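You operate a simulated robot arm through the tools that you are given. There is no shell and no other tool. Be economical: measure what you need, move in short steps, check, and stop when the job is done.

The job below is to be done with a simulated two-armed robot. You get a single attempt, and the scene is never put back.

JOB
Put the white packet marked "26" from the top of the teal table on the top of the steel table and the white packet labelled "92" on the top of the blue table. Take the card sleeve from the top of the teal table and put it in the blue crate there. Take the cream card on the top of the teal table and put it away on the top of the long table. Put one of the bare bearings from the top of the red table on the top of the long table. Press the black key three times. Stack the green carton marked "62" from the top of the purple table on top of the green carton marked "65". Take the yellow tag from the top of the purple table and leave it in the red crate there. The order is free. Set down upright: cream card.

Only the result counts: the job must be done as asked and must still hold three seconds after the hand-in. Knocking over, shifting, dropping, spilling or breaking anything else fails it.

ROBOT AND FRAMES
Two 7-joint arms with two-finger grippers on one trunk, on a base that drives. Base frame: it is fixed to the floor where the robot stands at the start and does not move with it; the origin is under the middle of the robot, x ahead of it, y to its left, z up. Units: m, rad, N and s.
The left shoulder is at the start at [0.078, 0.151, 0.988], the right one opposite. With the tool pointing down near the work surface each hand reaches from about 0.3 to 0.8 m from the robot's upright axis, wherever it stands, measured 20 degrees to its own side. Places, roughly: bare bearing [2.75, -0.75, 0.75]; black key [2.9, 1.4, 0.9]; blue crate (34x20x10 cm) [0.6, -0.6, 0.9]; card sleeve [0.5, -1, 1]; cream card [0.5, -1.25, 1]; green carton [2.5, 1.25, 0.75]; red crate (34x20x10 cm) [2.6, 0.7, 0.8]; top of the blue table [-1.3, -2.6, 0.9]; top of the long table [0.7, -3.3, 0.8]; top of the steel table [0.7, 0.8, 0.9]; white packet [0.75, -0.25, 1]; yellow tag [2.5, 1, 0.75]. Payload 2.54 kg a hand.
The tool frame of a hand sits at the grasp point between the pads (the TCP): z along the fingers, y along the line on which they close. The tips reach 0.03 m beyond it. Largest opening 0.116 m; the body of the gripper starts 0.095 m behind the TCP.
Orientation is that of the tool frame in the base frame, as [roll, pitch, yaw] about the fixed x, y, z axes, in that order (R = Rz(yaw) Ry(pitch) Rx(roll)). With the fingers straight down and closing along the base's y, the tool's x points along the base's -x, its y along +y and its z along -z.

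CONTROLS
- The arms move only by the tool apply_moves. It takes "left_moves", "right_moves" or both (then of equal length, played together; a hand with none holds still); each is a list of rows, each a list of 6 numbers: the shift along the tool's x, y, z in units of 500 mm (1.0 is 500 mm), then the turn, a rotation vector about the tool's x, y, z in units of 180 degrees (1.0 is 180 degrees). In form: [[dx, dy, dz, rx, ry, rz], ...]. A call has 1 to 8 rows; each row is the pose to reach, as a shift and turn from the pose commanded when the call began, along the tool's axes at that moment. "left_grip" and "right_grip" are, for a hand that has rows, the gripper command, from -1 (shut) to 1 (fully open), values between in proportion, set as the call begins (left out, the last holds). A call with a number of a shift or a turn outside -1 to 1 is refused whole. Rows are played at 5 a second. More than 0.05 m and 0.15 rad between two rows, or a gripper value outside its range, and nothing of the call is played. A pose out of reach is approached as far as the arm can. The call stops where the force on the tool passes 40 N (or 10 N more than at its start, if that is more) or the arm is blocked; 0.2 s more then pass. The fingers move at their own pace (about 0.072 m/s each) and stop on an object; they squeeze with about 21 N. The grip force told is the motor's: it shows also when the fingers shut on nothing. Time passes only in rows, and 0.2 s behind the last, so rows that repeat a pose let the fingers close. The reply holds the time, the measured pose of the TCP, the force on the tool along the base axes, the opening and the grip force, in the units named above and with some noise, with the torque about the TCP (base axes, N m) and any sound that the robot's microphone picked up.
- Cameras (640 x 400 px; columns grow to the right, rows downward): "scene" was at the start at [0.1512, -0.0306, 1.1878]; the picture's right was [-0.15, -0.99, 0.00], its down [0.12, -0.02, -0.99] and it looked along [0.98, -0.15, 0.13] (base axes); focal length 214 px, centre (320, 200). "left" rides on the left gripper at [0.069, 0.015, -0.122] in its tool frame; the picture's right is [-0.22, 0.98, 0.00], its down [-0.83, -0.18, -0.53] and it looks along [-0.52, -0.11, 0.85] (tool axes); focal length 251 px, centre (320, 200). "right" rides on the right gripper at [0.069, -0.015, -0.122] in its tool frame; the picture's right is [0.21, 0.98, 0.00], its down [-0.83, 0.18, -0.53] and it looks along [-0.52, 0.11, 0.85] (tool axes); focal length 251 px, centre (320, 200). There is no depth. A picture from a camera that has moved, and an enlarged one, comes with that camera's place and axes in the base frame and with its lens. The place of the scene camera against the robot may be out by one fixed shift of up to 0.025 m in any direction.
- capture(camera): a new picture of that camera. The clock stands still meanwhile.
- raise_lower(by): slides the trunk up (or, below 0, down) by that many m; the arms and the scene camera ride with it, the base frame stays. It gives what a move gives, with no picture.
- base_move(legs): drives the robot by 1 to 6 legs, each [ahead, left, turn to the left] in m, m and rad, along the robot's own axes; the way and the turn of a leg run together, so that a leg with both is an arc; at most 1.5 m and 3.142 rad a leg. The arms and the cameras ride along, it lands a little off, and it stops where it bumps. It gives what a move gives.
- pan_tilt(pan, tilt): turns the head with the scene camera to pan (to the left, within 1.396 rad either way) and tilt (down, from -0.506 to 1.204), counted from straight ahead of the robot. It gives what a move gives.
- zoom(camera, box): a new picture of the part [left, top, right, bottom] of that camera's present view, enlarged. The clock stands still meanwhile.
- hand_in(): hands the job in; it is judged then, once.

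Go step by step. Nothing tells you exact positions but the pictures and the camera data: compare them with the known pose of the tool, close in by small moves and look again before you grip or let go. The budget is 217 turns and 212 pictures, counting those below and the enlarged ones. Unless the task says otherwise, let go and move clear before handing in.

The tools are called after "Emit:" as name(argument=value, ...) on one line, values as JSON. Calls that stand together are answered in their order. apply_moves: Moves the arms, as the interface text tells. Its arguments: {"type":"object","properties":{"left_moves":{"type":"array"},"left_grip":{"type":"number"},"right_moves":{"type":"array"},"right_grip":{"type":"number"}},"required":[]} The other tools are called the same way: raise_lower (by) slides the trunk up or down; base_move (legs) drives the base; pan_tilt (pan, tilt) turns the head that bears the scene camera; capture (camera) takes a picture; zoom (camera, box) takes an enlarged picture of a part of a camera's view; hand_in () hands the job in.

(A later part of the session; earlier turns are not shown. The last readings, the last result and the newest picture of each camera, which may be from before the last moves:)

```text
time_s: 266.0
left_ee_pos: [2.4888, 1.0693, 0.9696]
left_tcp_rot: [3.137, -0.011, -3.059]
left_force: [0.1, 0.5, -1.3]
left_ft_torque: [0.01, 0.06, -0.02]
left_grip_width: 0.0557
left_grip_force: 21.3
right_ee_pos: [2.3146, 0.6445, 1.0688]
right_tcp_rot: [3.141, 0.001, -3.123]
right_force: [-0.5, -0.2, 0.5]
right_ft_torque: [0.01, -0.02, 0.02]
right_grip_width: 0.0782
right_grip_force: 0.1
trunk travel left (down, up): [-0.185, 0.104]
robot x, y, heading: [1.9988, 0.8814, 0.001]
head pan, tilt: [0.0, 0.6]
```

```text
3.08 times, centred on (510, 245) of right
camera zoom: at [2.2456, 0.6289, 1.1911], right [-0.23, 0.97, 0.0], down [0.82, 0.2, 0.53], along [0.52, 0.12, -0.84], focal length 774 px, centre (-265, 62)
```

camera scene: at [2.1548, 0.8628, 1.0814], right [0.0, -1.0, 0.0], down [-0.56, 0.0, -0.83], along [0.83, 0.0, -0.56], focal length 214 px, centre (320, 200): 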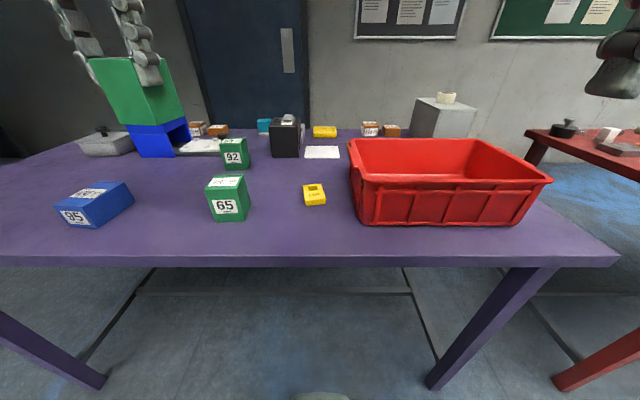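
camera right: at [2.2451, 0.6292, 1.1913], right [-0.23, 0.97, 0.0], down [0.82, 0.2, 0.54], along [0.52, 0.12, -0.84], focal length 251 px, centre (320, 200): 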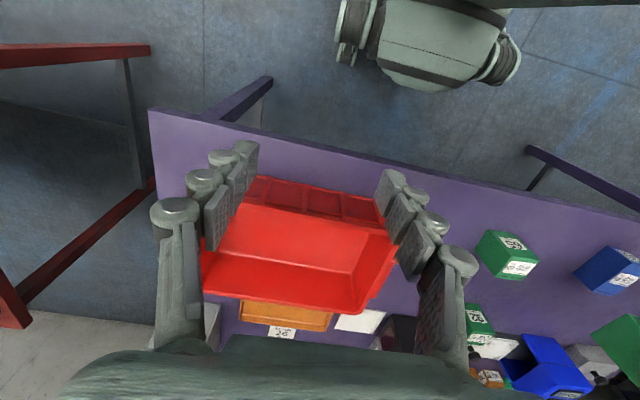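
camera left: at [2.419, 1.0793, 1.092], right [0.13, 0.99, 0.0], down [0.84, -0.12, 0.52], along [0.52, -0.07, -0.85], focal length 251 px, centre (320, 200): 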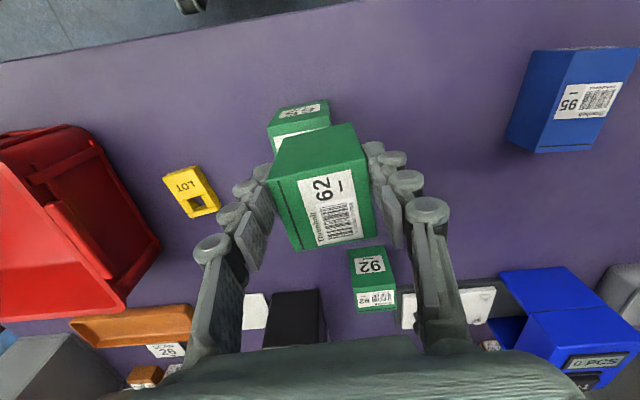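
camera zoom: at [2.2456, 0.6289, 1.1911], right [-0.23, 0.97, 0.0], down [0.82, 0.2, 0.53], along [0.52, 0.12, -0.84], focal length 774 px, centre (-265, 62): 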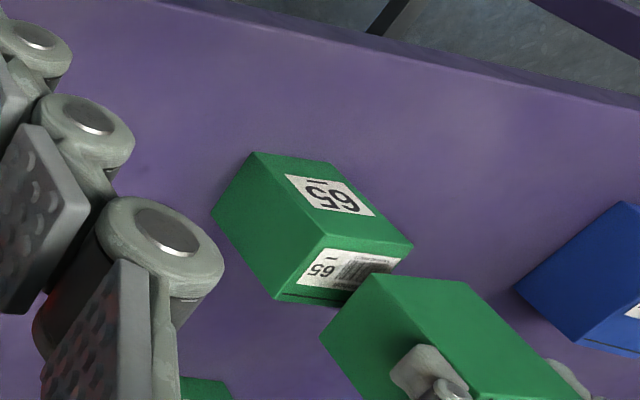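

62 hangs about 1.5 cm too far left of 65. I zoom to measure the offset exactly.

Emit:
zoom(camera="left", box=[240, 80, 400, 270])

```text
2.11 times, centred on (320, 175) of left
camera zoom: at [2.419, 1.0793, 1.092], right [0.13, 0.99, 0.0], down [0.84, -0.12, 0.52], along [0.52, -0.07, -0.85], focal length 529 px, centre (320, 253)
```

zoom: 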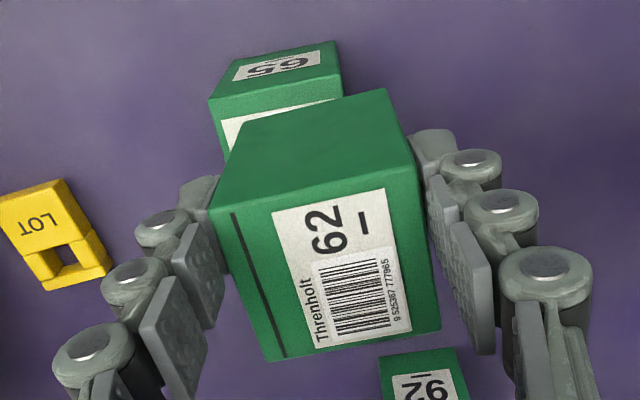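

62 needs to move 12 mm right. I correct, then lower gently onto 65.

Emit:
apply_moves(left_moves=[[0.004, -0.024, 0, 0, 0, 0.005], [0.004, -0.024, 0.02, 0, 0, 0.005], [0.004, -0.024, 0.034, 0, 0, 0.005]])

Emit:
zoom(camera="left", box=[240, 80, 400, 270])

Emit:
zoom(camera="scene", box=[170, 110, 290, 240])

```text
time_s: 266.8
left_ee_pos: [2.4875, 1.0584, 0.9519]
left_tcp_rot: [3.138, -0.01, -3.076]
left_force: [0.7, 0.2, -1.0]
left_ft_torque: [0.01, 0.01, -0.03]
left_grip_width: 0.0556
left_grip_force: 21.3
right_ee_pos: [2.3131, 0.6445, 1.0698]
right_tcp_rot: [-3.141, -0.001, -3.123]
right_force: [-0.8, -0.4, 0.2]
right_ft_torque: [0.01, 0.0, -0.03]
right_grip_width: 0.0786
right_grip_force: 0.1
trunk travel left (down, up): [-0.185, 0.104]
robot x, y, heading: [2.0009, 0.878, 0.003]
head pan, tilt: [0.0, 0.6]
```

```text
2.11 times, centred on (320, 175) of left
camera zoom: at [2.418, 1.0685, 1.0745], right [0.15, 0.99, 0.0], down [0.84, -0.13, 0.52], along [0.52, -0.08, -0.85], focal length 529 px, centre (320, 253)
```

zoom: 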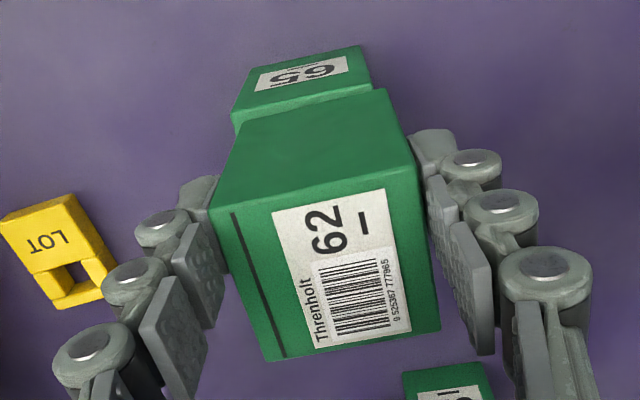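

```text
3.08 times, centred on (230, 175) of scene
camera zoom: at [2.1552, 0.8626, 1.0814], right [0.0, -1.0, 0.0], down [-0.57, 0.0, -0.82], along [0.82, 0.0, -0.57], focal length 660 px, centre (597, 277)
```

zoom: 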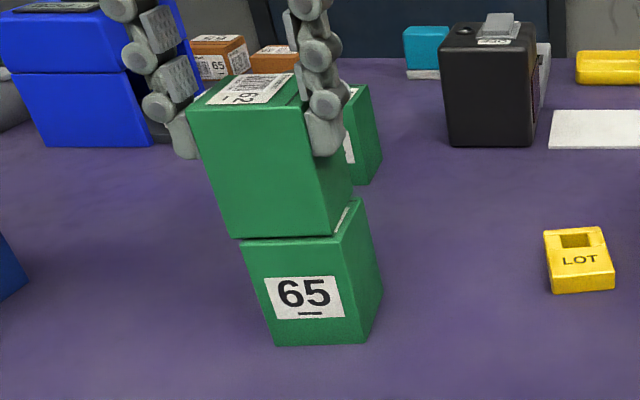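

Emit:
apply_moves(left_moves=[[0, -0.011, 0, 0, 0, 0], [0, -0.011, 0.006, 0, 0, 0], [0, -0.011, 0.012, 0, 0, 0], [0, -0.011, 0.016, 0, 0, 0], [0, -0.011, 0.02, 0, 0, 0]])

Emit:
zoom(camera="scene", box=[170, 110, 290, 240])

Emit:
zoom(camera="left", box=[240, 80, 400, 270])

```text
time_s: 268.0
left_ee_pos: [2.4871, 1.0516, 0.9443]
left_tcp_rot: [3.138, -0.008, -3.078]
left_force: [-0.3, 1.9, 19.5]
left_ft_torque: [0.08, -0.01, 0.06]
left_grip_width: 0.0553
left_grip_force: 21.4
right_ee_pos: [2.3118, 0.6452, 1.0696]
right_tcp_rot: [3.139, 0.004, -3.123]
right_force: [-0.3, 1.0, 0.0]
right_ft_torque: [-0.02, -0.01, -0.03]
right_grip_width: 0.0785
right_grip_force: 0.1
trunk travel left (down, up): [-0.185, 0.104]
robot x, y, heading: [2.0001, 0.8775, -0.0]
head pan, tilt: [0.0, 0.6]
```

```text
3.08 times, centred on (230, 175) of scene
camera zoom: at [2.1538, 0.8622, 1.0817], right [0.0, -1.0, 0.0], down [-0.56, 0.0, -0.83], along [0.83, 0.0, -0.56], focal length 660 px, centre (597, 277)
```

zoom: 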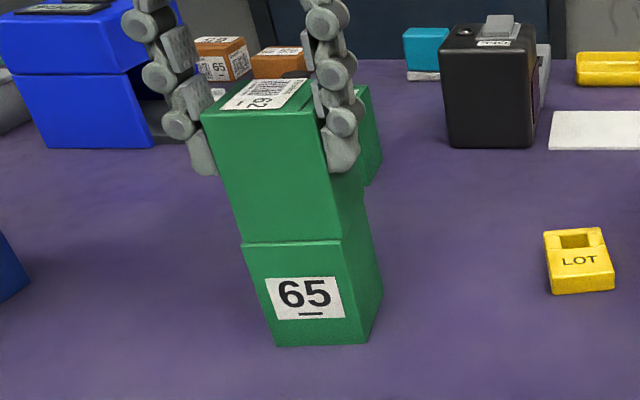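

```text
2.11 times, centred on (320, 175) of left
camera zoom: at [2.4169, 1.0624, 1.0661], right [0.15, 0.99, 0.0], down [0.84, -0.13, 0.53], along [0.52, -0.08, -0.85], focal length 529 px, centre (320, 253)
```

zoom: 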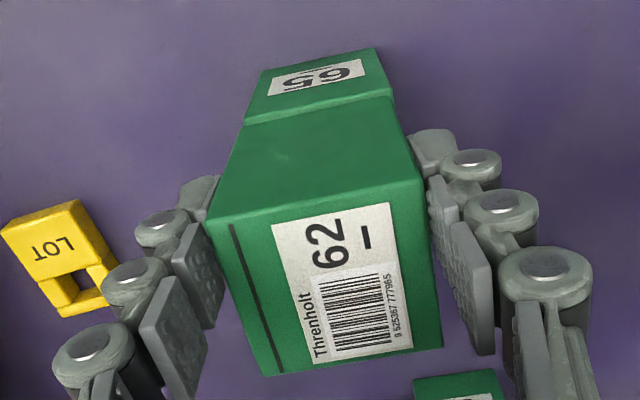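

Perfectly stacked. Ease off, open, lift straight up.

Emit:
apply_moves(left_moves=[[0, 0, -0.005, 0, 0, 0], [0, 0, -0.005, 0, 0, 0], [0, 0, -0.005, 0, 0, 0], [0, 0, -0.05, 0, 0, 0], [0, 0, -0.13, 0, 0, 0], [0, 0, -0.21, 0, 0, 0], [0, 0, -0.29, 0, 0, 0]], left_grip=0.4)

Emit:
capture(camera="scene")

Emit:
capture(camera="left")

```text
time_s: 269.6
left_ee_pos: [2.4885, 1.0498, 1.0887]
left_tcp_rot: [3.134, -0.01, -3.077]
left_force: [-0.3, -0.7, -0.3]
left_ft_torque: [-0.01, -0.03, -0.04]
left_grip_width: 0.0814
left_grip_force: 0.0
right_ee_pos: [2.3144, 0.6445, 1.0686]
right_tcp_rot: [-3.141, 0.001, -3.123]
right_force: [0.7, -0.9, -0.6]
right_ft_torque: [0.02, 0.0, 0.0]
right_grip_width: 0.078
right_grip_force: 0.0
trunk travel left (down, up): [-0.185, 0.104]
robot x, y, heading: [1.9982, 0.8772, -0.002]
head pan, tilt: [0.0, 0.6]
```

```text
90 pictures are left
camera scene: at [2.1546, 0.8622, 1.0814], right [0.0, -1.0, 0.0], down [-0.56, 0.0, -0.83], along [0.83, 0.0, -0.56], focal length 214 px, centre (320, 200)
```

scene: 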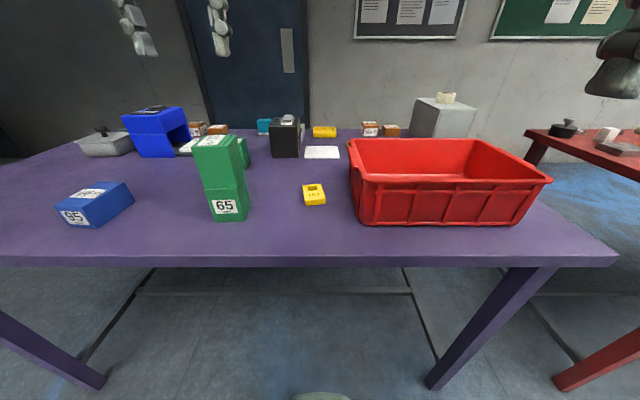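

```text
89 pictures are left
camera left: at [2.4192, 1.0619, 1.211], right [0.15, 0.99, 0.0], down [0.84, -0.13, 0.52], along [0.52, -0.08, -0.85], focal length 251 px, centre (320, 200)
```

left: 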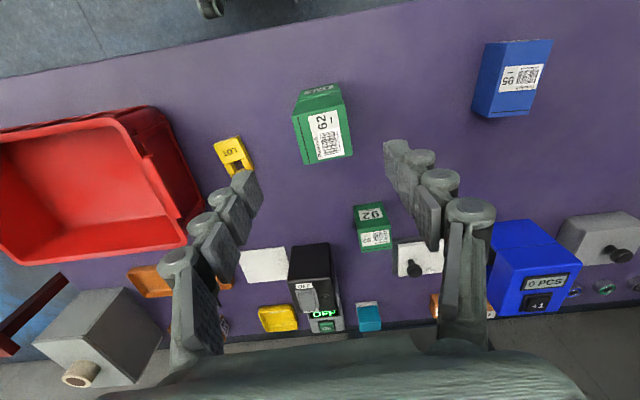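

The stack stands. Next the yellow LOT tag near [2.537, 0.912]; I shift the robot left a bit and use the right hand.

Emit:
base_move(legs=[[0, 0.15, 0]])

Emit:
apply_moves(right_moves=[[-0.07, 0.035, 0.02, 0, 0, 0.003], [-0.14, 0.07, 0.05, 0, 0, 0.006], [-0.21, 0.105, 0.08, 0, 0, 0.006], [-0.28, 0.14, 0.11, 0, 0, 0.006], [-0.35, 0.175, 0.14, 0, 0, 0.006], [-0.43, 0.22, 0.16, 0, 0, 0.006]], right_grip=0.3)

Emit:
capture(camera="right")

```text
time_s: 271.7
left_ee_pos: [2.4878, 1.2025, 1.0881]
left_tcp_rot: [3.139, -0.011, -3.076]
left_force: [-0.2, 0.1, 0.5]
left_ft_torque: [0.03, 0.0, 0.01]
left_grip_width: 0.0812
left_grip_force: 0.1
right_ee_pos: [2.3131, 0.7948, 1.0697]
right_tcp_rot: [-3.141, 0.001, -3.123]
right_force: [0.0, 0.4, -0.5]
right_ft_torque: [0.01, 0.02, 0.0]
right_grip_width: 0.0784
right_grip_force: 0.1
trunk travel left (down, up): [-0.185, 0.104]
robot x, y, heading: [1.9993, 1.032, 0.003]
head pan, tilt: [0.0, 0.6]
```

```text
time_s: 273.1
left_ee_pos: [2.4905, 1.2013, 1.0875]
left_tcp_rot: [3.138, -0.014, -3.077]
left_force: [0.3, 0.0, 0.1]
left_ft_torque: [0.01, -0.01, 0.02]
left_grip_width: 0.0814
left_grip_force: 0.0
right_ee_pos: [2.519, 0.9012, 0.9916]
right_tcp_rot: [-3.14, 0.002, 3.138]
right_force: [-0.8, -0.1, 0.5]
right_ft_torque: [0.02, -0.01, -0.02]
right_grip_width: 0.0754
right_grip_force: 0.1
right hand out of reach, approached as far as the arm can: row 6
trunk travel left (down, up): [-0.185, 0.104]
robot x, y, heading: [2.0037, 1.029, 0.001]
head pan, tilt: [0.0, 0.6]
```

```text
88 pictures are left
camera right: at [2.4491, 0.8879, 1.1135], right [-0.21, 0.98, 0.0], down [0.83, 0.18, 0.54], along [0.52, 0.11, -0.84], focal length 251 px, centre (320, 200)
```

right: 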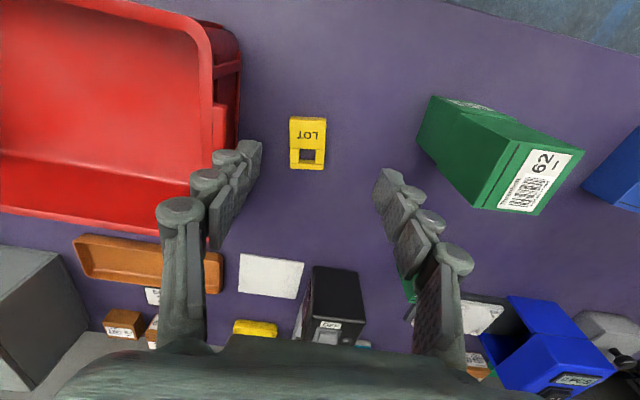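

Tag's middle at [2.545, 0.893], turned +0.18, 3.7 cm wide. I nudge the base closer, turn to match, narrow the fingers and descend.

Emit:
base_move(legs=[[0.02, 0.05, 0]])

Emit:
apply_moves(right_moves=[[0, -0.05, 0.04, 0, 0, -0.03], [0, -0.11, 0.08, 0, 0, -0.054], [-0.02, -0.12, 0.12, 0, 0, -0.054]], right_grip=0.0)

Emit:
capture(camera="right")

```text
time_s: 274.2
left_ee_pos: [2.5089, 1.2507, 1.0873]
left_tcp_rot: [3.137, -0.011, -3.081]
left_force: [-0.2, 0.4, -0.1]
left_ft_torque: [0.03, -0.02, 0.01]
left_grip_width: 0.0814
left_grip_force: 0.1
right_ee_pos: [2.5368, 0.9525, 0.9924]
right_tcp_rot: [3.141, 0.003, 3.141]
right_force: [0.8, 0.8, 0.7]
right_ft_torque: [0.0, -0.01, 0.01]
right_grip_width: 0.0755
right_grip_force: 0.1
trunk travel left (down, up): [-0.185, 0.104]
robot x, y, heading: [2.0205, 1.08, -0.0]
head pan, tilt: [0.0, 0.6]
```

```text
time_s: 275.0
left_ee_pos: [2.509, 1.2503, 1.0875]
left_tcp_rot: [3.136, -0.01, -3.08]
left_force: [-0.7, 0.5, 0.4]
left_ft_torque: [0.0, 0.02, 0.0]
left_grip_width: 0.0812
left_grip_force: 0.0
right_ee_pos: [2.5476, 0.8918, 0.9303]
right_tcp_rot: [-3.141, 0.002, -2.97]
right_force: [-0.6, -0.4, -0.1]
right_ft_torque: [-0.03, 0.02, -0.01]
right_grip_width: 0.058
right_grip_force: 0.1
trunk travel left (down, up): [-0.185, 0.104]
robot x, y, heading: [2.0168, 1.0799, 0.002]
head pan, tilt: [0.0, 0.6]
```

```text
87 pictures are left
camera right: at [2.4816, 0.8663, 1.0538], right [-0.38, 0.93, 0.0], down [0.78, 0.32, 0.54], along [0.5, 0.2, -0.84], focal length 251 px, centre (320, 200)
```

right: 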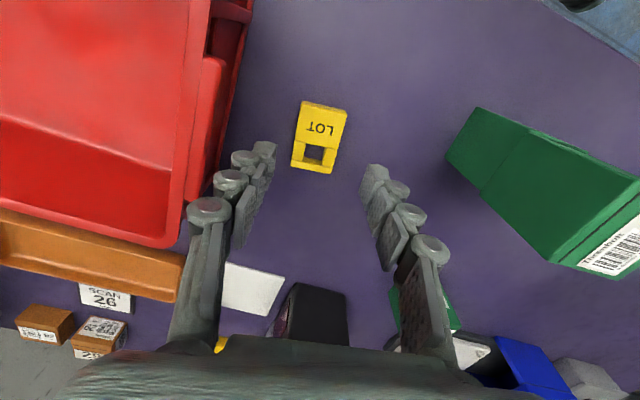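

Aligned, with about 2 cm to the crate. Down, close, lift.

Emit:
apply_moves(right_moves=[[0, 0, 0.05, 0, 0, 0], [0, 0, 0.1, 0, 0, 0], [0, 0, 0.122, 0, 0, 0], [0, 0, 0.122, 0, 0, 0]])

Emit:
capture(camera="right")

```text
time_s: 276.0
left_ee_pos: [2.5089, 1.2505, 1.0878]
left_tcp_rot: [3.136, -0.012, -3.079]
left_force: [-0.2, 0.2, -0.5]
left_ft_torque: [0.02, 0.01, 0.01]
left_grip_width: 0.0813
left_grip_force: 0.0
right_ee_pos: [2.5484, 0.8921, 0.8708]
right_tcp_rot: [3.141, 0.002, -2.973]
right_force: [-0.4, -0.9, -0.3]
right_ft_torque: [-0.03, -0.01, -0.03]
right_grip_width: 0.058
right_grip_force: 0.1
trunk travel left (down, up): [-0.185, 0.104]
robot x, y, heading: [2.0181, 1.0812, -0.003]
head pan, tilt: [0.0, 0.6]
```

```text
86 pictures are left
camera right: at [2.4815, 0.8662, 0.9926], right [-0.38, 0.93, 0.0], down [0.78, 0.32, 0.54], along [0.5, 0.2, -0.84], focal length 251 px, centre (320, 200)
```

right: 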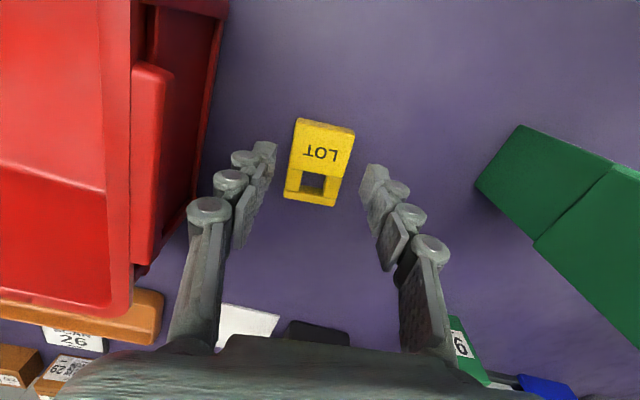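

The tag is thin, so I lower until the tips just touch the table, then close.

Emit:
apply_moves(right_moves=[[0, 0, 0.006, 0, 0, 0], [0, 0, 0.011, 0, 0, 0]])

Emit:
apply_moves(right_moves=[[0, 0, 0, 0, 0, 0], [0, 0, 0, 0, 0, 0], [0, 0, 0, 0, 0, 0]], right_grip=-1)

Emit:
capture(camera="right")

```text
time_s: 276.6
left_ee_pos: [2.5096, 1.2511, 1.0888]
left_tcp_rot: [3.136, -0.01, -3.08]
left_force: [0.1, 0.4, 0.2]
left_ft_torque: [-0.05, 0.06, -0.01]
left_grip_width: 0.0812
left_grip_force: 0.1
right_ee_pos: [2.5466, 0.8914, 0.8648]
right_tcp_rot: [-3.14, 0.002, -2.973]
right_force: [-0.1, -0.3, -0.2]
right_ft_torque: [0.01, 0.0, -0.05]
right_grip_width: 0.0578
right_grip_force: 0.2
trunk travel left (down, up): [-0.185, 0.104]
robot x, y, heading: [2.0201, 1.0801, 0.0]
head pan, tilt: [0.0, 0.6]
```

```text
time_s: 277.4
left_ee_pos: [2.5084, 1.2505, 1.0884]
left_tcp_rot: [3.135, -0.009, -3.077]
left_force: [0.0, 0.8, -0.3]
left_ft_torque: [0.0, 0.02, -0.02]
left_grip_width: 0.0814
left_grip_force: 0.0
right_ee_pos: [2.5466, 0.8912, 0.8661]
right_tcp_rot: [3.14, 0.003, -2.971]
right_force: [0.1, 0.1, 0.3]
right_ft_torque: [-0.01, 0.02, -0.02]
right_grip_width: 0.0
right_grip_force: 21.0
trunk travel left (down, up): [-0.185, 0.104]
robot x, y, heading: [2.0238, 1.0775, -0.002]
head pan, tilt: [0.0, 0.6]
```

```text
85 pictures are left
camera right: at [2.4814, 0.8658, 0.9876], right [-0.38, 0.93, 0.0], down [0.78, 0.32, 0.54], along [0.5, 0.2, -0.84], focal length 251 px, centre (320, 200)
```

right: 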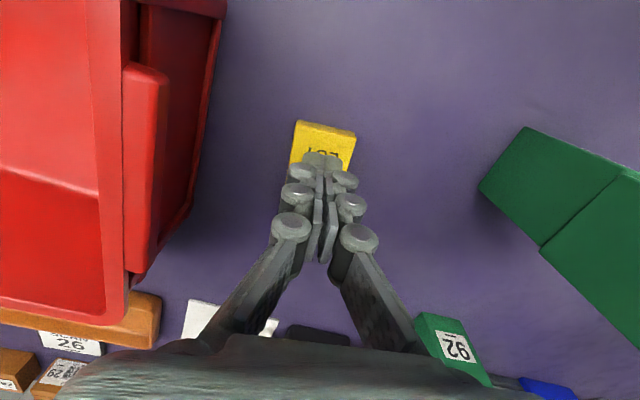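

The fingers closed above it; the table is lower than I took it. I open and lower until touch.

Emit:
apply_moves(right_moves=[[0, 0, -0.02, 0, 0, 0], [0, 0, -0.02, 0, 0, 0], [0, 0, -0.02, 0, 0, 0]], right_grip=0.0)

Emit:
apply_moves(right_moves=[[0, 0, 0.02, 0, 0, 0], [0, 0, 0.032, 0, 0, 0], [0, 0, 0.042, 0, 0, 0], [0, 0, 0.05, 0, 0, 0], [0, 0, 0.058, 0, 0, 0]])

Emit:
capture(camera="right")

```text
time_s: 278.2
left_ee_pos: [2.5094, 1.2504, 1.0887]
left_tcp_rot: [3.137, -0.011, -3.08]
left_force: [0.2, 1.1, 0.4]
left_ft_torque: [0.0, 0.01, 0.01]
left_grip_width: 0.081
left_grip_force: 0.1
right_ee_pos: [2.5465, 0.8904, 0.8759]
right_tcp_rot: [3.141, 0.003, -2.973]
right_force: [-0.1, -0.7, -0.1]
right_ft_torque: [0.0, -0.01, 0.01]
right_grip_width: 0.0579
right_grip_force: 0.1
trunk travel left (down, up): [-0.185, 0.104]
robot x, y, heading: [2.0204, 1.0804, 0.003]
head pan, tilt: [0.0, 0.6]
```

```text
time_s: 279.4
left_ee_pos: [2.509, 1.252, 1.0881]
left_tcp_rot: [3.136, -0.01, -3.078]
left_force: [-0.1, -0.8, -0.7]
left_ft_torque: [-0.04, 0.03, -0.01]
left_grip_width: 0.0812
left_grip_force: 0.2
right_ee_pos: [2.5477, 0.8913, 0.8443]
right_tcp_rot: [-3.142, 0.001, -2.973]
right_force: [-0.4, 0.0, 1.6]
right_ft_torque: [0.02, -0.02, 0.01]
right_grip_width: 0.0583
right_grip_force: 0.2
trunk travel left (down, up): [-0.185, 0.104]
robot x, y, heading: [2.0213, 1.0759, -0.001]
head pan, tilt: [0.0, 0.6]
```

```text
84 pictures are left
camera right: at [2.4816, 0.8661, 0.9679], right [-0.38, 0.93, 0.0], down [0.78, 0.32, 0.54], along [0.5, 0.2, -0.84], focal length 251 px, centre (320, 200)
```

right: 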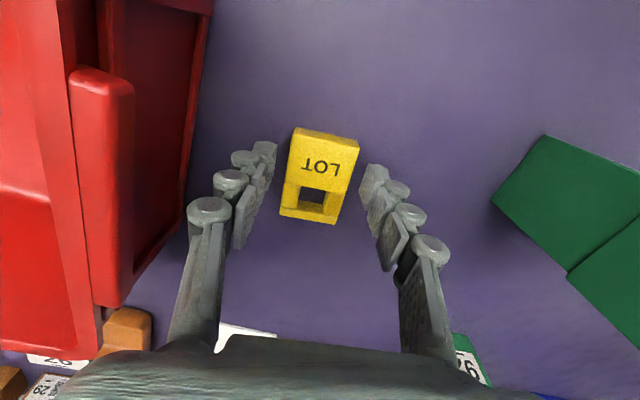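

Emit:
apply_moves(right_moves=[[0, 0, 0.006, 0, 0, 0], [0, 0, 0.012, 0, 0, 0], [0, 0, 0.018, 0, 0, 0]])

Emit:
apply_moves(right_moves=[[0, 0, 0, 0, 0, 0], [0, 0, 0, 0, 0, 0], [0, 0, 0, 0, 0, 0]], right_grip=-1)

Emit:
capture(camera="right")

```text
time_s: 280.2
left_ee_pos: [2.51, 1.2511, 1.0876]
left_tcp_rot: [3.136, -0.011, -3.078]
left_force: [0.2, -0.1, 0.0]
left_ft_torque: [-0.02, -0.04, 0.0]
left_grip_width: 0.0815
left_grip_force: 0.0
right_ee_pos: [2.5471, 0.8909, 0.8374]
right_tcp_rot: [3.141, 0.003, -2.973]
right_force: [0.3, 0.0, 0.5]
right_ft_torque: [0.04, 0.0, 0.01]
right_grip_width: 0.058
right_grip_force: 0.0
trunk travel left (down, up): [-0.185, 0.104]
robot x, y, heading: [2.0205, 1.0806, -0.002]
head pan, tilt: [0.0, 0.6]
```

```text
time_s: 281.0
left_ee_pos: [2.5093, 1.2509, 1.088]
left_tcp_rot: [3.137, -0.011, -3.08]
left_force: [-0.4, -0.2, 0.2]
left_ft_torque: [0.01, 0.0, 0.01]
left_grip_width: 0.0812
left_grip_force: 0.0
right_ee_pos: [2.5478, 0.8915, 0.8371]
right_tcp_rot: [3.141, 0.002, -2.973]
right_force: [0.7, -1.3, -0.1]
right_ft_torque: [-0.03, -0.01, -0.01]
right_grip_width: 0.0429
right_grip_force: 20.8
trunk travel left (down, up): [-0.185, 0.104]
robot x, y, heading: [2.0208, 1.0789, -0.004]
head pan, tilt: [0.0, 0.6]
```

```text
83 pictures are left
camera right: at [2.4819, 0.8661, 0.9593], right [-0.38, 0.93, 0.0], down [0.78, 0.32, 0.54], along [0.5, 0.2, -0.84], focal length 251 px, centre (320, 200)
```

right: 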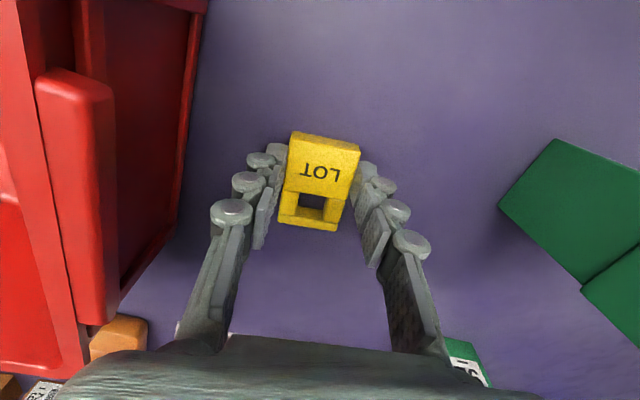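

Gripped (4.3 cm). Lift and drive over the crate.

Emit:
apply_moves(right_moves=[[0, 0, -0.05, 0, 0, 0], [0, 0, -0.12, 0, 0, 0], [0, 0, -0.2, 0, 0, 0], [0, 0, -0.28, 0, 0, 0], [0, 0, -0.34, 0, 0, 0]])

Emit:
base_move(legs=[[-0.03, -0.22, 0]])

Emit:
capture(camera="right")

Emit:
capture(camera="scene")

```text
time_s: 282.2
left_ee_pos: [2.5096, 1.251, 1.0874]
left_tcp_rot: [3.136, -0.011, -3.077]
left_force: [-0.4, 0.2, -0.3]
left_ft_torque: [0.0, -0.03, 0.05]
left_grip_width: 0.0809
left_grip_force: 0.0
right_ee_pos: [2.5463, 0.8922, 1.0073]
right_tcp_rot: [3.141, 0.001, -2.973]
right_force: [-0.1, 0.6, 0.1]
right_ft_torque: [0.02, 0.01, -0.02]
right_grip_width: 0.043
right_grip_force: 21.3
trunk travel left (down, up): [-0.185, 0.104]
robot x, y, heading: [2.0213, 1.0797, 0.003]
head pan, tilt: [0.0, 0.6]
```

```text
time_s: 285.0
left_ee_pos: [2.4799, 1.0296, 1.0883]
left_tcp_rot: [3.136, -0.011, -3.079]
left_force: [-0.3, -0.1, -0.5]
left_ft_torque: [-0.02, -0.01, 0.04]
left_grip_width: 0.081
left_grip_force: 0.1
right_ee_pos: [2.5167, 0.6716, 1.0064]
right_tcp_rot: [3.141, 0.003, -2.973]
right_force: [0.1, 0.8, -0.9]
right_ft_torque: [0.0, 0.02, -0.01]
right_grip_width: 0.0429
right_grip_force: 21.1
trunk travel left (down, up): [-0.185, 0.104]
robot x, y, heading: [1.9864, 0.8585, -0.003]
head pan, tilt: [0.0, 0.6]
```

```text
82 pictures are left
camera right: at [2.4506, 0.6455, 1.1293], right [-0.37, 0.93, 0.0], down [0.78, 0.32, 0.54], along [0.5, 0.2, -0.84], focal length 251 px, centre (320, 200)
```

right: 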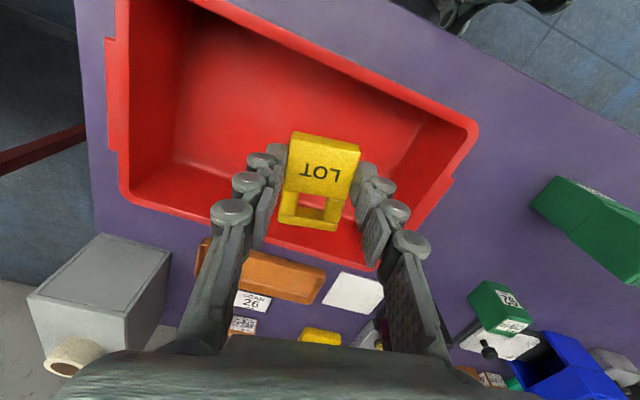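

```text
81 pictures are left
camera scene: at [2.1446, 0.8419, 1.0814], right [0.0, -1.0, 0.0], down [-0.56, 0.0, -0.83], along [0.83, 0.0, -0.56], focal length 214 px, centre (320, 200)
```

scene: 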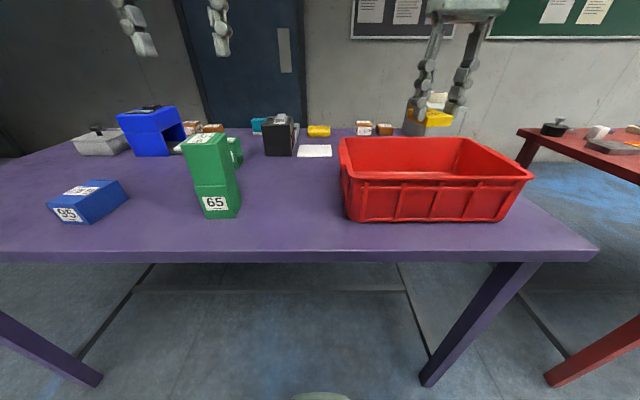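

The crate's middle is at about [2.555, 0.655]. I move over it and lower in.

Emit:
apply_moves(right_moves=[[-0.071, -0.036, 0, 0, 0, 0], [-0.071, -0.036, 0.08, 0, 0, 0], [-0.071, -0.036, 0.16, 0, 0, 0], [-0.071, -0.036, 0.24, 0, 0, 0], [-0.071, -0.036, 0.28, 0, 0, 0], [-0.071, -0.036, 0.3, 0, 0, 0], [-0.071, -0.036, 0.316, 0, 0, 0]])

Emit:
capture(camera="right")

```text
time_s: 286.6
left_ee_pos: [2.479, 1.0292, 1.0888]
left_tcp_rot: [3.136, -0.011, -3.081]
left_force: [-0.3, -0.3, 0.4]
left_ft_torque: [0.0, -0.05, 0.03]
left_grip_width: 0.0814
left_grip_force: 0.1
right_ee_pos: [2.5546, 0.6583, 0.8508]
right_tcp_rot: [-3.141, 0.003, -2.974]
right_force: [0.1, 0.0, 0.1]
right_ft_torque: [0.01, 0.0, 0.03]
right_grip_width: 0.0427
right_grip_force: 21.0
trunk travel left (down, up): [-0.185, 0.104]
robot x, y, heading: [1.9901, 0.8615, -0.004]
head pan, tilt: [0.0, 0.6]
```

```text
80 pictures are left
camera right: at [2.489, 0.6339, 0.9716], right [-0.37, 0.93, 0.0], down [0.78, 0.32, 0.54], along [0.5, 0.2, -0.84], focal length 251 px, centre (320, 200)
```

right: 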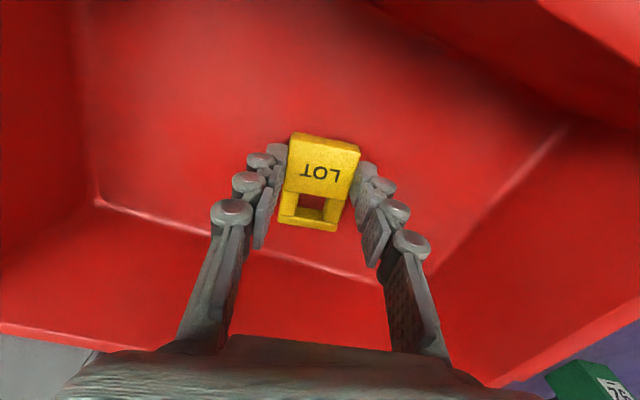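

Emit:
apply_moves(right_moves=[[0, 0, 0.006, 0, 0, 0], [0, 0, 0.012, 0, 0, 0], [0, 0, 0.018, 0, 0, 0], [0, 0, 0.022, 0, 0, 0]])

Emit:
apply_moves(right_moves=[[0, 0, 0, 0, 0, 0], [0, 0, 0, 0, 0, 0], [0, 0, -0.04, 0, 0, 0], [0, 0, -0.12, 0, 0, 0], [0, 0, -0.2, 0, 0, 0], [0, 0, -0.28, 0, 0, 0], [0, 0, -0.36, 0, 0, 0], [0.06, 0, -0.4, 0, 0, 0]], right_grip=0.1)

Emit:
capture(camera="right")

```text
time_s: 287.6
left_ee_pos: [2.4778, 1.03, 1.0892]
left_tcp_rot: [3.138, -0.009, -3.079]
left_force: [0.2, 0.5, -0.3]
left_ft_torque: [0.0, -0.01, -0.04]
left_grip_width: 0.0809
left_grip_force: 0.0
right_ee_pos: [2.5552, 0.6587, 0.8418]
right_tcp_rot: [3.141, 0.006, -2.974]
right_force: [-0.1, -3.2, 16.0]
right_ft_torque: [-0.11, -0.05, 0.0]
right_grip_width: 0.0432
right_grip_force: 21.2
trunk travel left (down, up): [-0.185, 0.104]
robot x, y, heading: [1.9891, 0.8609, -0.002]
head pan, tilt: [0.0, 0.6]
```

```text
time_s: 289.4
left_ee_pos: [2.4785, 1.0308, 1.0887]
left_tcp_rot: [3.139, -0.009, -3.081]
left_force: [-0.5, -0.8, 0.5]
left_ft_torque: [0.03, -0.04, 0.0]
left_grip_width: 0.0812
left_grip_force: 0.1
right_ee_pos: [2.5227, 0.6537, 1.0392]
right_tcp_rot: [-3.139, 0.003, -2.974]
right_force: [-0.1, 0.3, -1.2]
right_ft_torque: [0.01, 0.0, 0.0]
right_grip_width: 0.064
right_grip_force: 0.1
trunk travel left (down, up): [-0.185, 0.104]
robot x, y, heading: [1.9904, 0.8667, -0.008]
head pan, tilt: [0.0, 0.6]
```

```text
79 pictures are left
camera right: at [2.4574, 0.6285, 1.1616], right [-0.37, 0.93, 0.0], down [0.78, 0.32, 0.54], along [0.5, 0.2, -0.84], focal length 251 px, centre (320, 200)
```

right: 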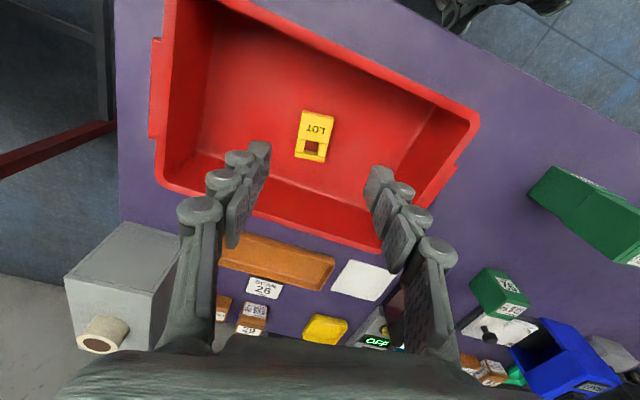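

The tag lies in the red crate. For the key I go round the north end of the purple table to its east side.

Emit:
base_move(legs=[[-0.15, 0, 0], [0, 1.42, 0], [1.2, 0, 0]])

Emit:
pan_tilt(pan=-0.6, tilt=0.4)

Emit:
capture(camera="scene")

```text
time_s: 309.9
left_ee_pos: [3.5298, 2.4582, 1.0878]
left_tcp_rot: [3.135, -0.01, -3.077]
left_force: [0.1, 0.1, 0.4]
left_ft_torque: [-0.05, 0.01, 0.0]
left_grip_width: 0.0812
left_grip_force: 0.2
right_ee_pos: [3.5749, 2.0838, 1.0389]
right_tcp_rot: [3.141, 0.002, -2.974]
right_force: [0.9, 0.5, 0.8]
right_ft_torque: [0.03, 0.02, 0.03]
right_grip_width: 0.0638
right_grip_force: 0.0
trunk travel left (down, up): [-0.185, 0.104]
robot x, y, heading: [3.0414, 2.2897, -0.003]
head pan, tilt: [0.0, 0.6]
```

```text
time_s: 310.9
left_ee_pos: [3.5281, 2.4591, 1.0883]
left_tcp_rot: [3.136, -0.011, -3.077]
left_force: [0.3, -0.4, -0.9]
left_ft_torque: [0.0, -0.03, 0.01]
left_grip_width: 0.0811
left_grip_force: 0.0
right_ee_pos: [3.5736, 2.084, 1.0391]
right_tcp_rot: [3.14, 0.001, -2.971]
right_force: [0.0, 0.3, -0.6]
right_ft_torque: [0.03, -0.03, -0.01]
right_grip_width: 0.0639
right_grip_force: 0.0
trunk travel left (down, up): [-0.185, 0.104]
robot x, y, heading: [3.0414, 2.2906, 0.002]
head pan, tilt: [-0.6, 0.4]
```

```text
78 pictures are left
camera scene: at [3.1827, 2.2183, 1.0996], right [-0.56, -0.83, 0.0], down [-0.32, 0.22, -0.92], along [0.76, -0.52, -0.39], focal length 214 px, centre (320, 200)
```

scene: 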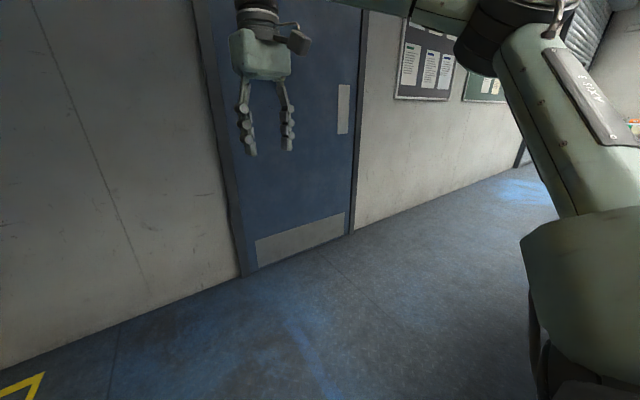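

Emit:
base_move(legs=[[0.48, 0, 0], [0, 0, -3.14], [0, 0.85, 0]])

Emit:
pan_tilt(pan=0.0, tilt=0.6)

Emit:
capture(camera="scene")

Emit:
capture(camera="right")

```text
time_s: 329.5
left_ee_pos: [3.0233, 1.2757, 1.089]
left_tcp_rot: [3.136, -0.011, 0.053]
left_force: [0.5, 0.2, -0.4]
left_ft_torque: [0.01, 0.02, -0.01]
left_grip_width: 0.0812
left_grip_force: 0.0
right_ee_pos: [2.981, 1.6506, 1.0377]
right_tcp_rot: [-3.14, 0.004, 0.16]
right_force: [-0.6, 0.6, -0.5]
right_ft_torque: [-0.06, 0.04, 0.0]
right_grip_width: 0.0641
right_grip_force: 0.1
trunk travel left (down, up): [-0.185, 0.104]
robot x, y, heading: [3.5148, 1.4435, 3.132]
head pan, tilt: [-0.6, 0.4]
```

```text
time_s: 330.5
left_ee_pos: [3.0226, 1.2753, 1.0878]
left_tcp_rot: [3.136, -0.011, 0.054]
left_force: [-0.9, 0.8, 0.1]
left_ft_torque: [0.0, 0.01, -0.01]
left_grip_width: 0.0812
left_grip_force: 0.0
right_ee_pos: [2.9805, 1.6505, 1.039]
right_tcp_rot: [3.142, 0.002, 0.16]
right_force: [0.4, 0.6, 0.1]
right_ft_torque: [-0.01, 0.02, 0.0]
right_grip_width: 0.0638
right_grip_force: 0.0
trunk travel left (down, up): [-0.185, 0.104]
robot x, y, heading: [3.5129, 1.4423, 3.137]
head pan, tilt: [0.0, 0.6]
```

```text
77 pictures are left
camera scene: at [3.3551, 1.426, 1.0814], right [0.01, 1.0, 0.0], down [0.56, -0.01, -0.83], along [-0.83, 0.01, -0.56], focal length 214 px, centre (320, 200)
```

scene: 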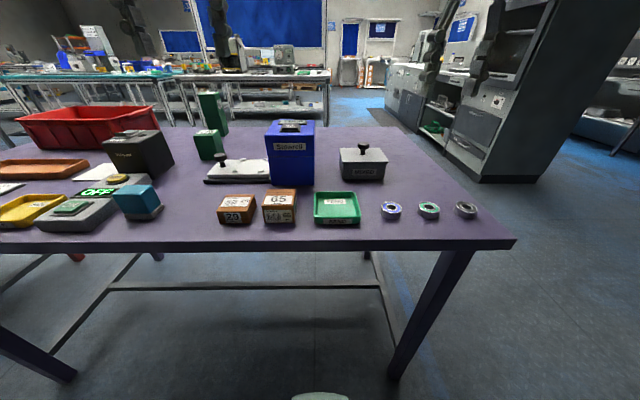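

```text
76 pictures are left
camera right: at [3.0471, 1.6783, 1.1608], right [0.37, -0.93, 0.0], down [-0.79, -0.31, 0.54], along [-0.5, -0.2, -0.84], focal length 251 px, centre (320, 200)
```

right: 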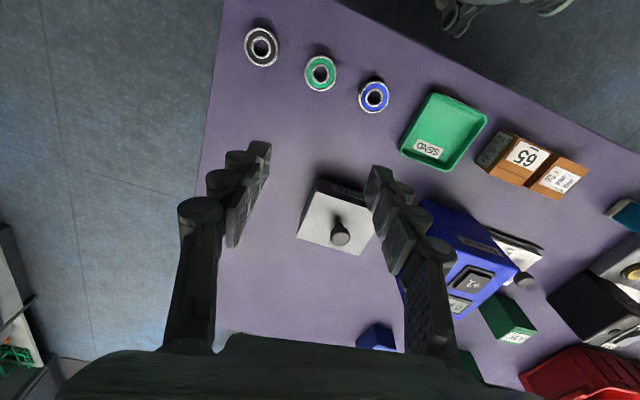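

I see the "+1" key on the blue counter from here. I raise the right hand, move nearer so the key lies in its zone, and look from above.

Emit:
apply_moves(right_moves=[[0.04, 0, -0.06, 0, 0, 0], [0.08, 0, -0.12, 0, 0, 0.02], [0.12, 0, -0.16, 0, 0, 0.05]], right_grip=-1)

Emit:
base_move(legs=[[0.08, 0.19, 0]])

Emit:
capture(camera="right")

Emit:
zoom(camera="scene", box=[300, 80, 460, 200])

```text
time_s: 331.3
left_ee_pos: [3.023, 1.2753, 1.0892]
left_tcp_rot: [3.139, -0.011, 0.055]
left_force: [0.9, -0.3, 0.0]
left_ft_torque: [-0.04, 0.02, -0.02]
left_grip_width: 0.0812
left_grip_force: 0.0
right_ee_pos: [3.0404, 1.6591, 1.1194]
right_tcp_rot: [-3.141, 0.002, 0.003]
right_force: [-0.1, 0.0, 0.3]
right_ft_torque: [0.0, 0.03, -0.02]
right_grip_width: 0.0
right_grip_force: 21.4
trunk travel left (down, up): [-0.185, 0.104]
robot x, y, heading: [3.5119, 1.4402, 3.135]
head pan, tilt: [0.0, 0.6]
```

```text
time_s: 333.7
left_ee_pos: [2.9428, 1.0822, 1.0891]
left_tcp_rot: [3.136, -0.01, 0.058]
left_force: [0.3, -0.6, -0.4]
left_ft_torque: [0.0, 0.0, -0.04]
left_grip_width: 0.0811
left_grip_force: 0.0
right_ee_pos: [2.9597, 1.4674, 1.1186]
right_tcp_rot: [3.14, 0.003, 0.007]
right_force: [0.5, 0.4, 0.0]
right_ft_torque: [-0.03, 0.0, -0.04]
right_grip_width: 0.0003
right_grip_force: 20.9
trunk travel left (down, up): [-0.185, 0.104]
robot x, y, heading: [3.4335, 1.2527, 3.138]
head pan, tilt: [0.0, 0.6]
```

```text
75 pictures are left
camera right: at [3.0287, 1.4842, 1.2406], right [0.22, -0.98, 0.0], down [-0.82, -0.19, 0.54], along [-0.52, -0.12, -0.84], focal length 251 px, centre (320, 200)
```

right: 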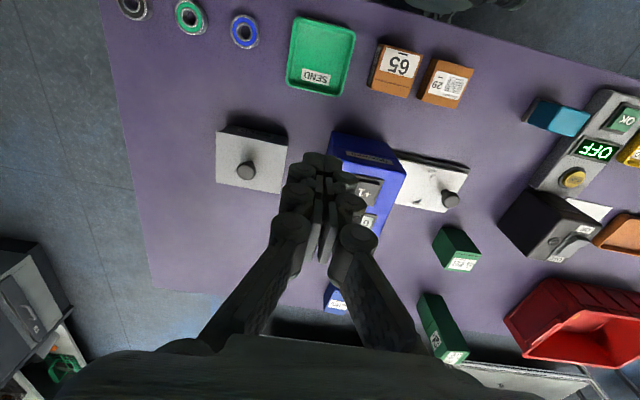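

```text
3.33 times, centred on (380, 140) of scene
camera zoom: at [3.2746, 1.2345, 1.0814], right [0.01, 1.0, 0.0], down [0.56, 0.0, -0.83], along [-0.82, 0.01, -0.56], focal length 715 px, centre (120, 400)
```

zoom: 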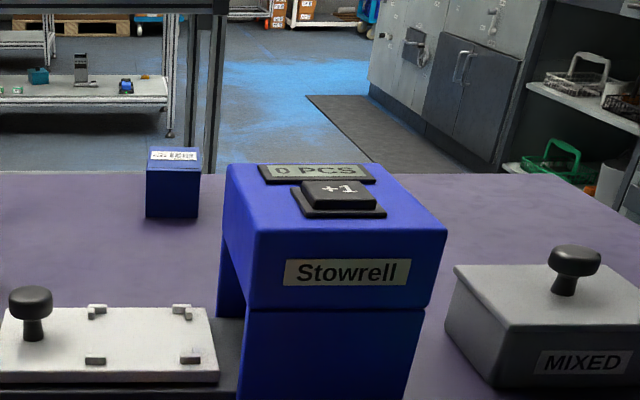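

I move the hand forward a little so the key comes into clear view.

Emit:
apply_moves(right_moves=[[-0.09, 0.06, 0, 0, 0, 0], [-0.16, 0.12, 0, 0, 0, 0]])

Emit:
capture(camera="right")

```text
refused: row 1 steps farther than a row can; nothing moved
```

```text
73 pictures are left
camera right: at [3.0287, 1.4842, 1.2406], right [0.22, -0.98, 0.0], down [-0.82, -0.19, 0.54], along [-0.52, -0.12, -0.84], focal length 251 px, centre (320, 200)
```

right: 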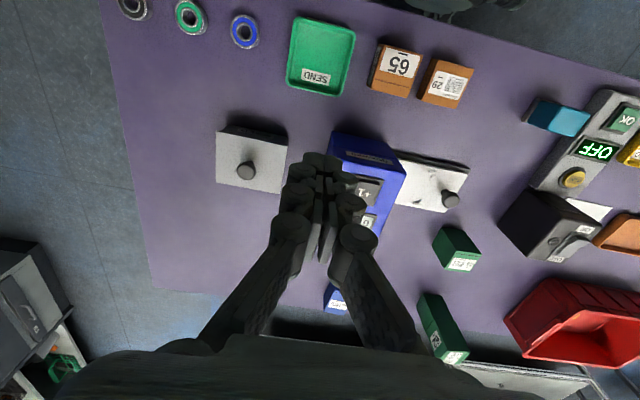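

Emit:
apply_moves(right_moves=[[-0.07, 0.05, 0, 0, 0, 0], [-0.14, 0.1, 0, 0, 0, 0]])

Emit:
capture(camera="right")

```text
time_s: 334.3
left_ee_pos: [2.9429, 1.0823, 1.0878]
left_tcp_rot: [3.137, -0.011, 0.059]
left_force: [0.1, 1.0, 0.0]
left_ft_torque: [-0.04, -0.01, 0.02]
left_grip_width: 0.0812
left_grip_force: 0.1
right_ee_pos: [2.9188, 1.4452, 1.0894]
right_tcp_rot: [3.139, 0.004, 0.005]
right_force: [-0.2, -0.7, 0.4]
right_ft_torque: [-0.02, -0.03, 0.01]
right_grip_width: 0.0001
right_grip_force: 20.6
right hand out of reach, approached as far as the arm can: row 1, 2
trunk travel left (down, up): [-0.185, 0.104]
robot x, y, heading: [3.4299, 1.252, 3.137]
head pan, tilt: [0.0, 0.6]
```

```text
72 pictures are left
camera right: at [2.9892, 1.4612, 1.2114], right [0.22, -0.98, 0.0], down [-0.82, -0.19, 0.54], along [-0.52, -0.12, -0.84], focal length 251 px, centre (320, 200)
```

right: 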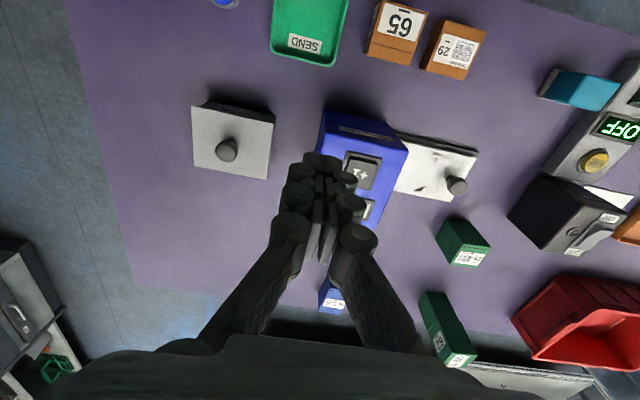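

The key is near [2.868, 1.376, 0.93]. I raise the trunk for reach and bring the closed fingertips above it.

Emit:
raise_lower(by=0.09)

Emit:
apply_moves(right_moves=[[-0.03, 0.04, 0.05, 0, 0, 0], [-0.06, 0.08, 0.1, 0, 0, 0], [-0.1, 0.138, 0.16, 0, 0, 0], [-0.1, 0.138, 0.24, 0, 0, 0], [-0.1, 0.138, 0.3, 0, 0, 0]])

Emit:
capture(camera="right")

Emit:
zoom(camera="scene", box=[300, 80, 460, 200])

```text
time_s: 335.6
left_ee_pos: [2.9427, 1.0829, 1.1791]
left_tcp_rot: [3.137, -0.011, 0.058]
left_force: [0.1, -1.1, 0.1]
left_ft_torque: [-0.03, 0.01, 0.01]
left_grip_width: 0.0812
left_grip_force: 0.0
right_ee_pos: [2.9185, 1.445, 1.179]
right_tcp_rot: [3.14, 0.004, 0.006]
right_force: [-0.4, 0.0, -0.4]
right_ft_torque: [0.01, -0.01, -0.01]
right_grip_width: 0.0001
right_grip_force: 20.4
trunk travel left (down, up): [-0.275, 0.014]
robot x, y, heading: [3.434, 1.2543, 3.137]
head pan, tilt: [0.0, 0.6]
```

```text
time_s: 336.8
left_ee_pos: [2.9423, 1.0826, 1.1775]
left_tcp_rot: [3.136, -0.011, 0.058]
left_force: [0.5, 0.2, -0.4]
left_ft_torque: [0.01, 0.05, 0.0]
left_grip_width: 0.0812
left_grip_force: 0.1
right_ee_pos: [2.8828, 1.3928, 1.048]
right_tcp_rot: [3.14, 0.004, 0.007]
right_force: [0.2, -0.8, 1.2]
right_ft_torque: [0.02, 0.01, 0.01]
right_grip_width: 0.0
right_grip_force: 21.6
right hand out of reach, approached as far as the arm can: row 1, 2, 3, 4, 5
trunk travel left (down, up): [-0.275, 0.014]
robot x, y, heading: [3.4341, 1.2539, 3.136]
head pan, tilt: [0.0, 0.6]
```

```text
71 pictures are left
camera right: at [2.9515, 1.4093, 1.1702], right [0.22, -0.98, 0.0], down [-0.82, -0.19, 0.54], along [-0.52, -0.12, -0.84], focal length 251 px, centre (320, 200)
```

right: 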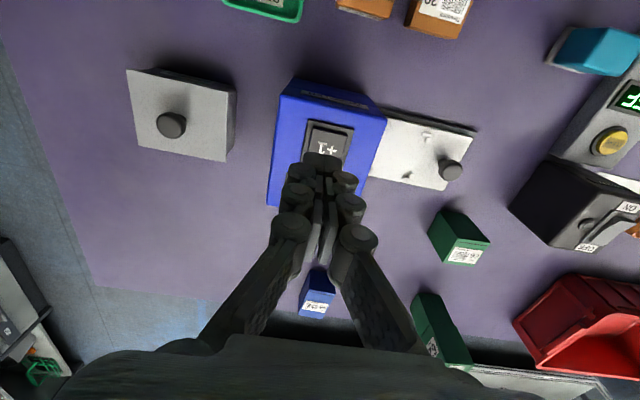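

```text
3.33 times, centred on (380, 140) of scene
camera zoom: at [3.2746, 1.2346, 1.1714], right [0.01, 1.0, 0.0], down [0.57, 0.0, -0.82], along [-0.82, 0.01, -0.57], focal length 715 px, centre (120, 400)
```

zoom: 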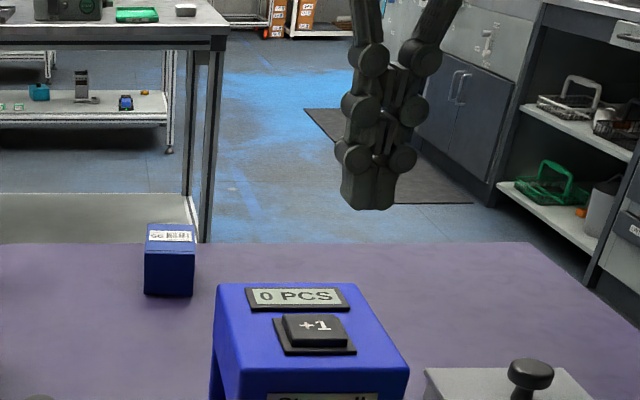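

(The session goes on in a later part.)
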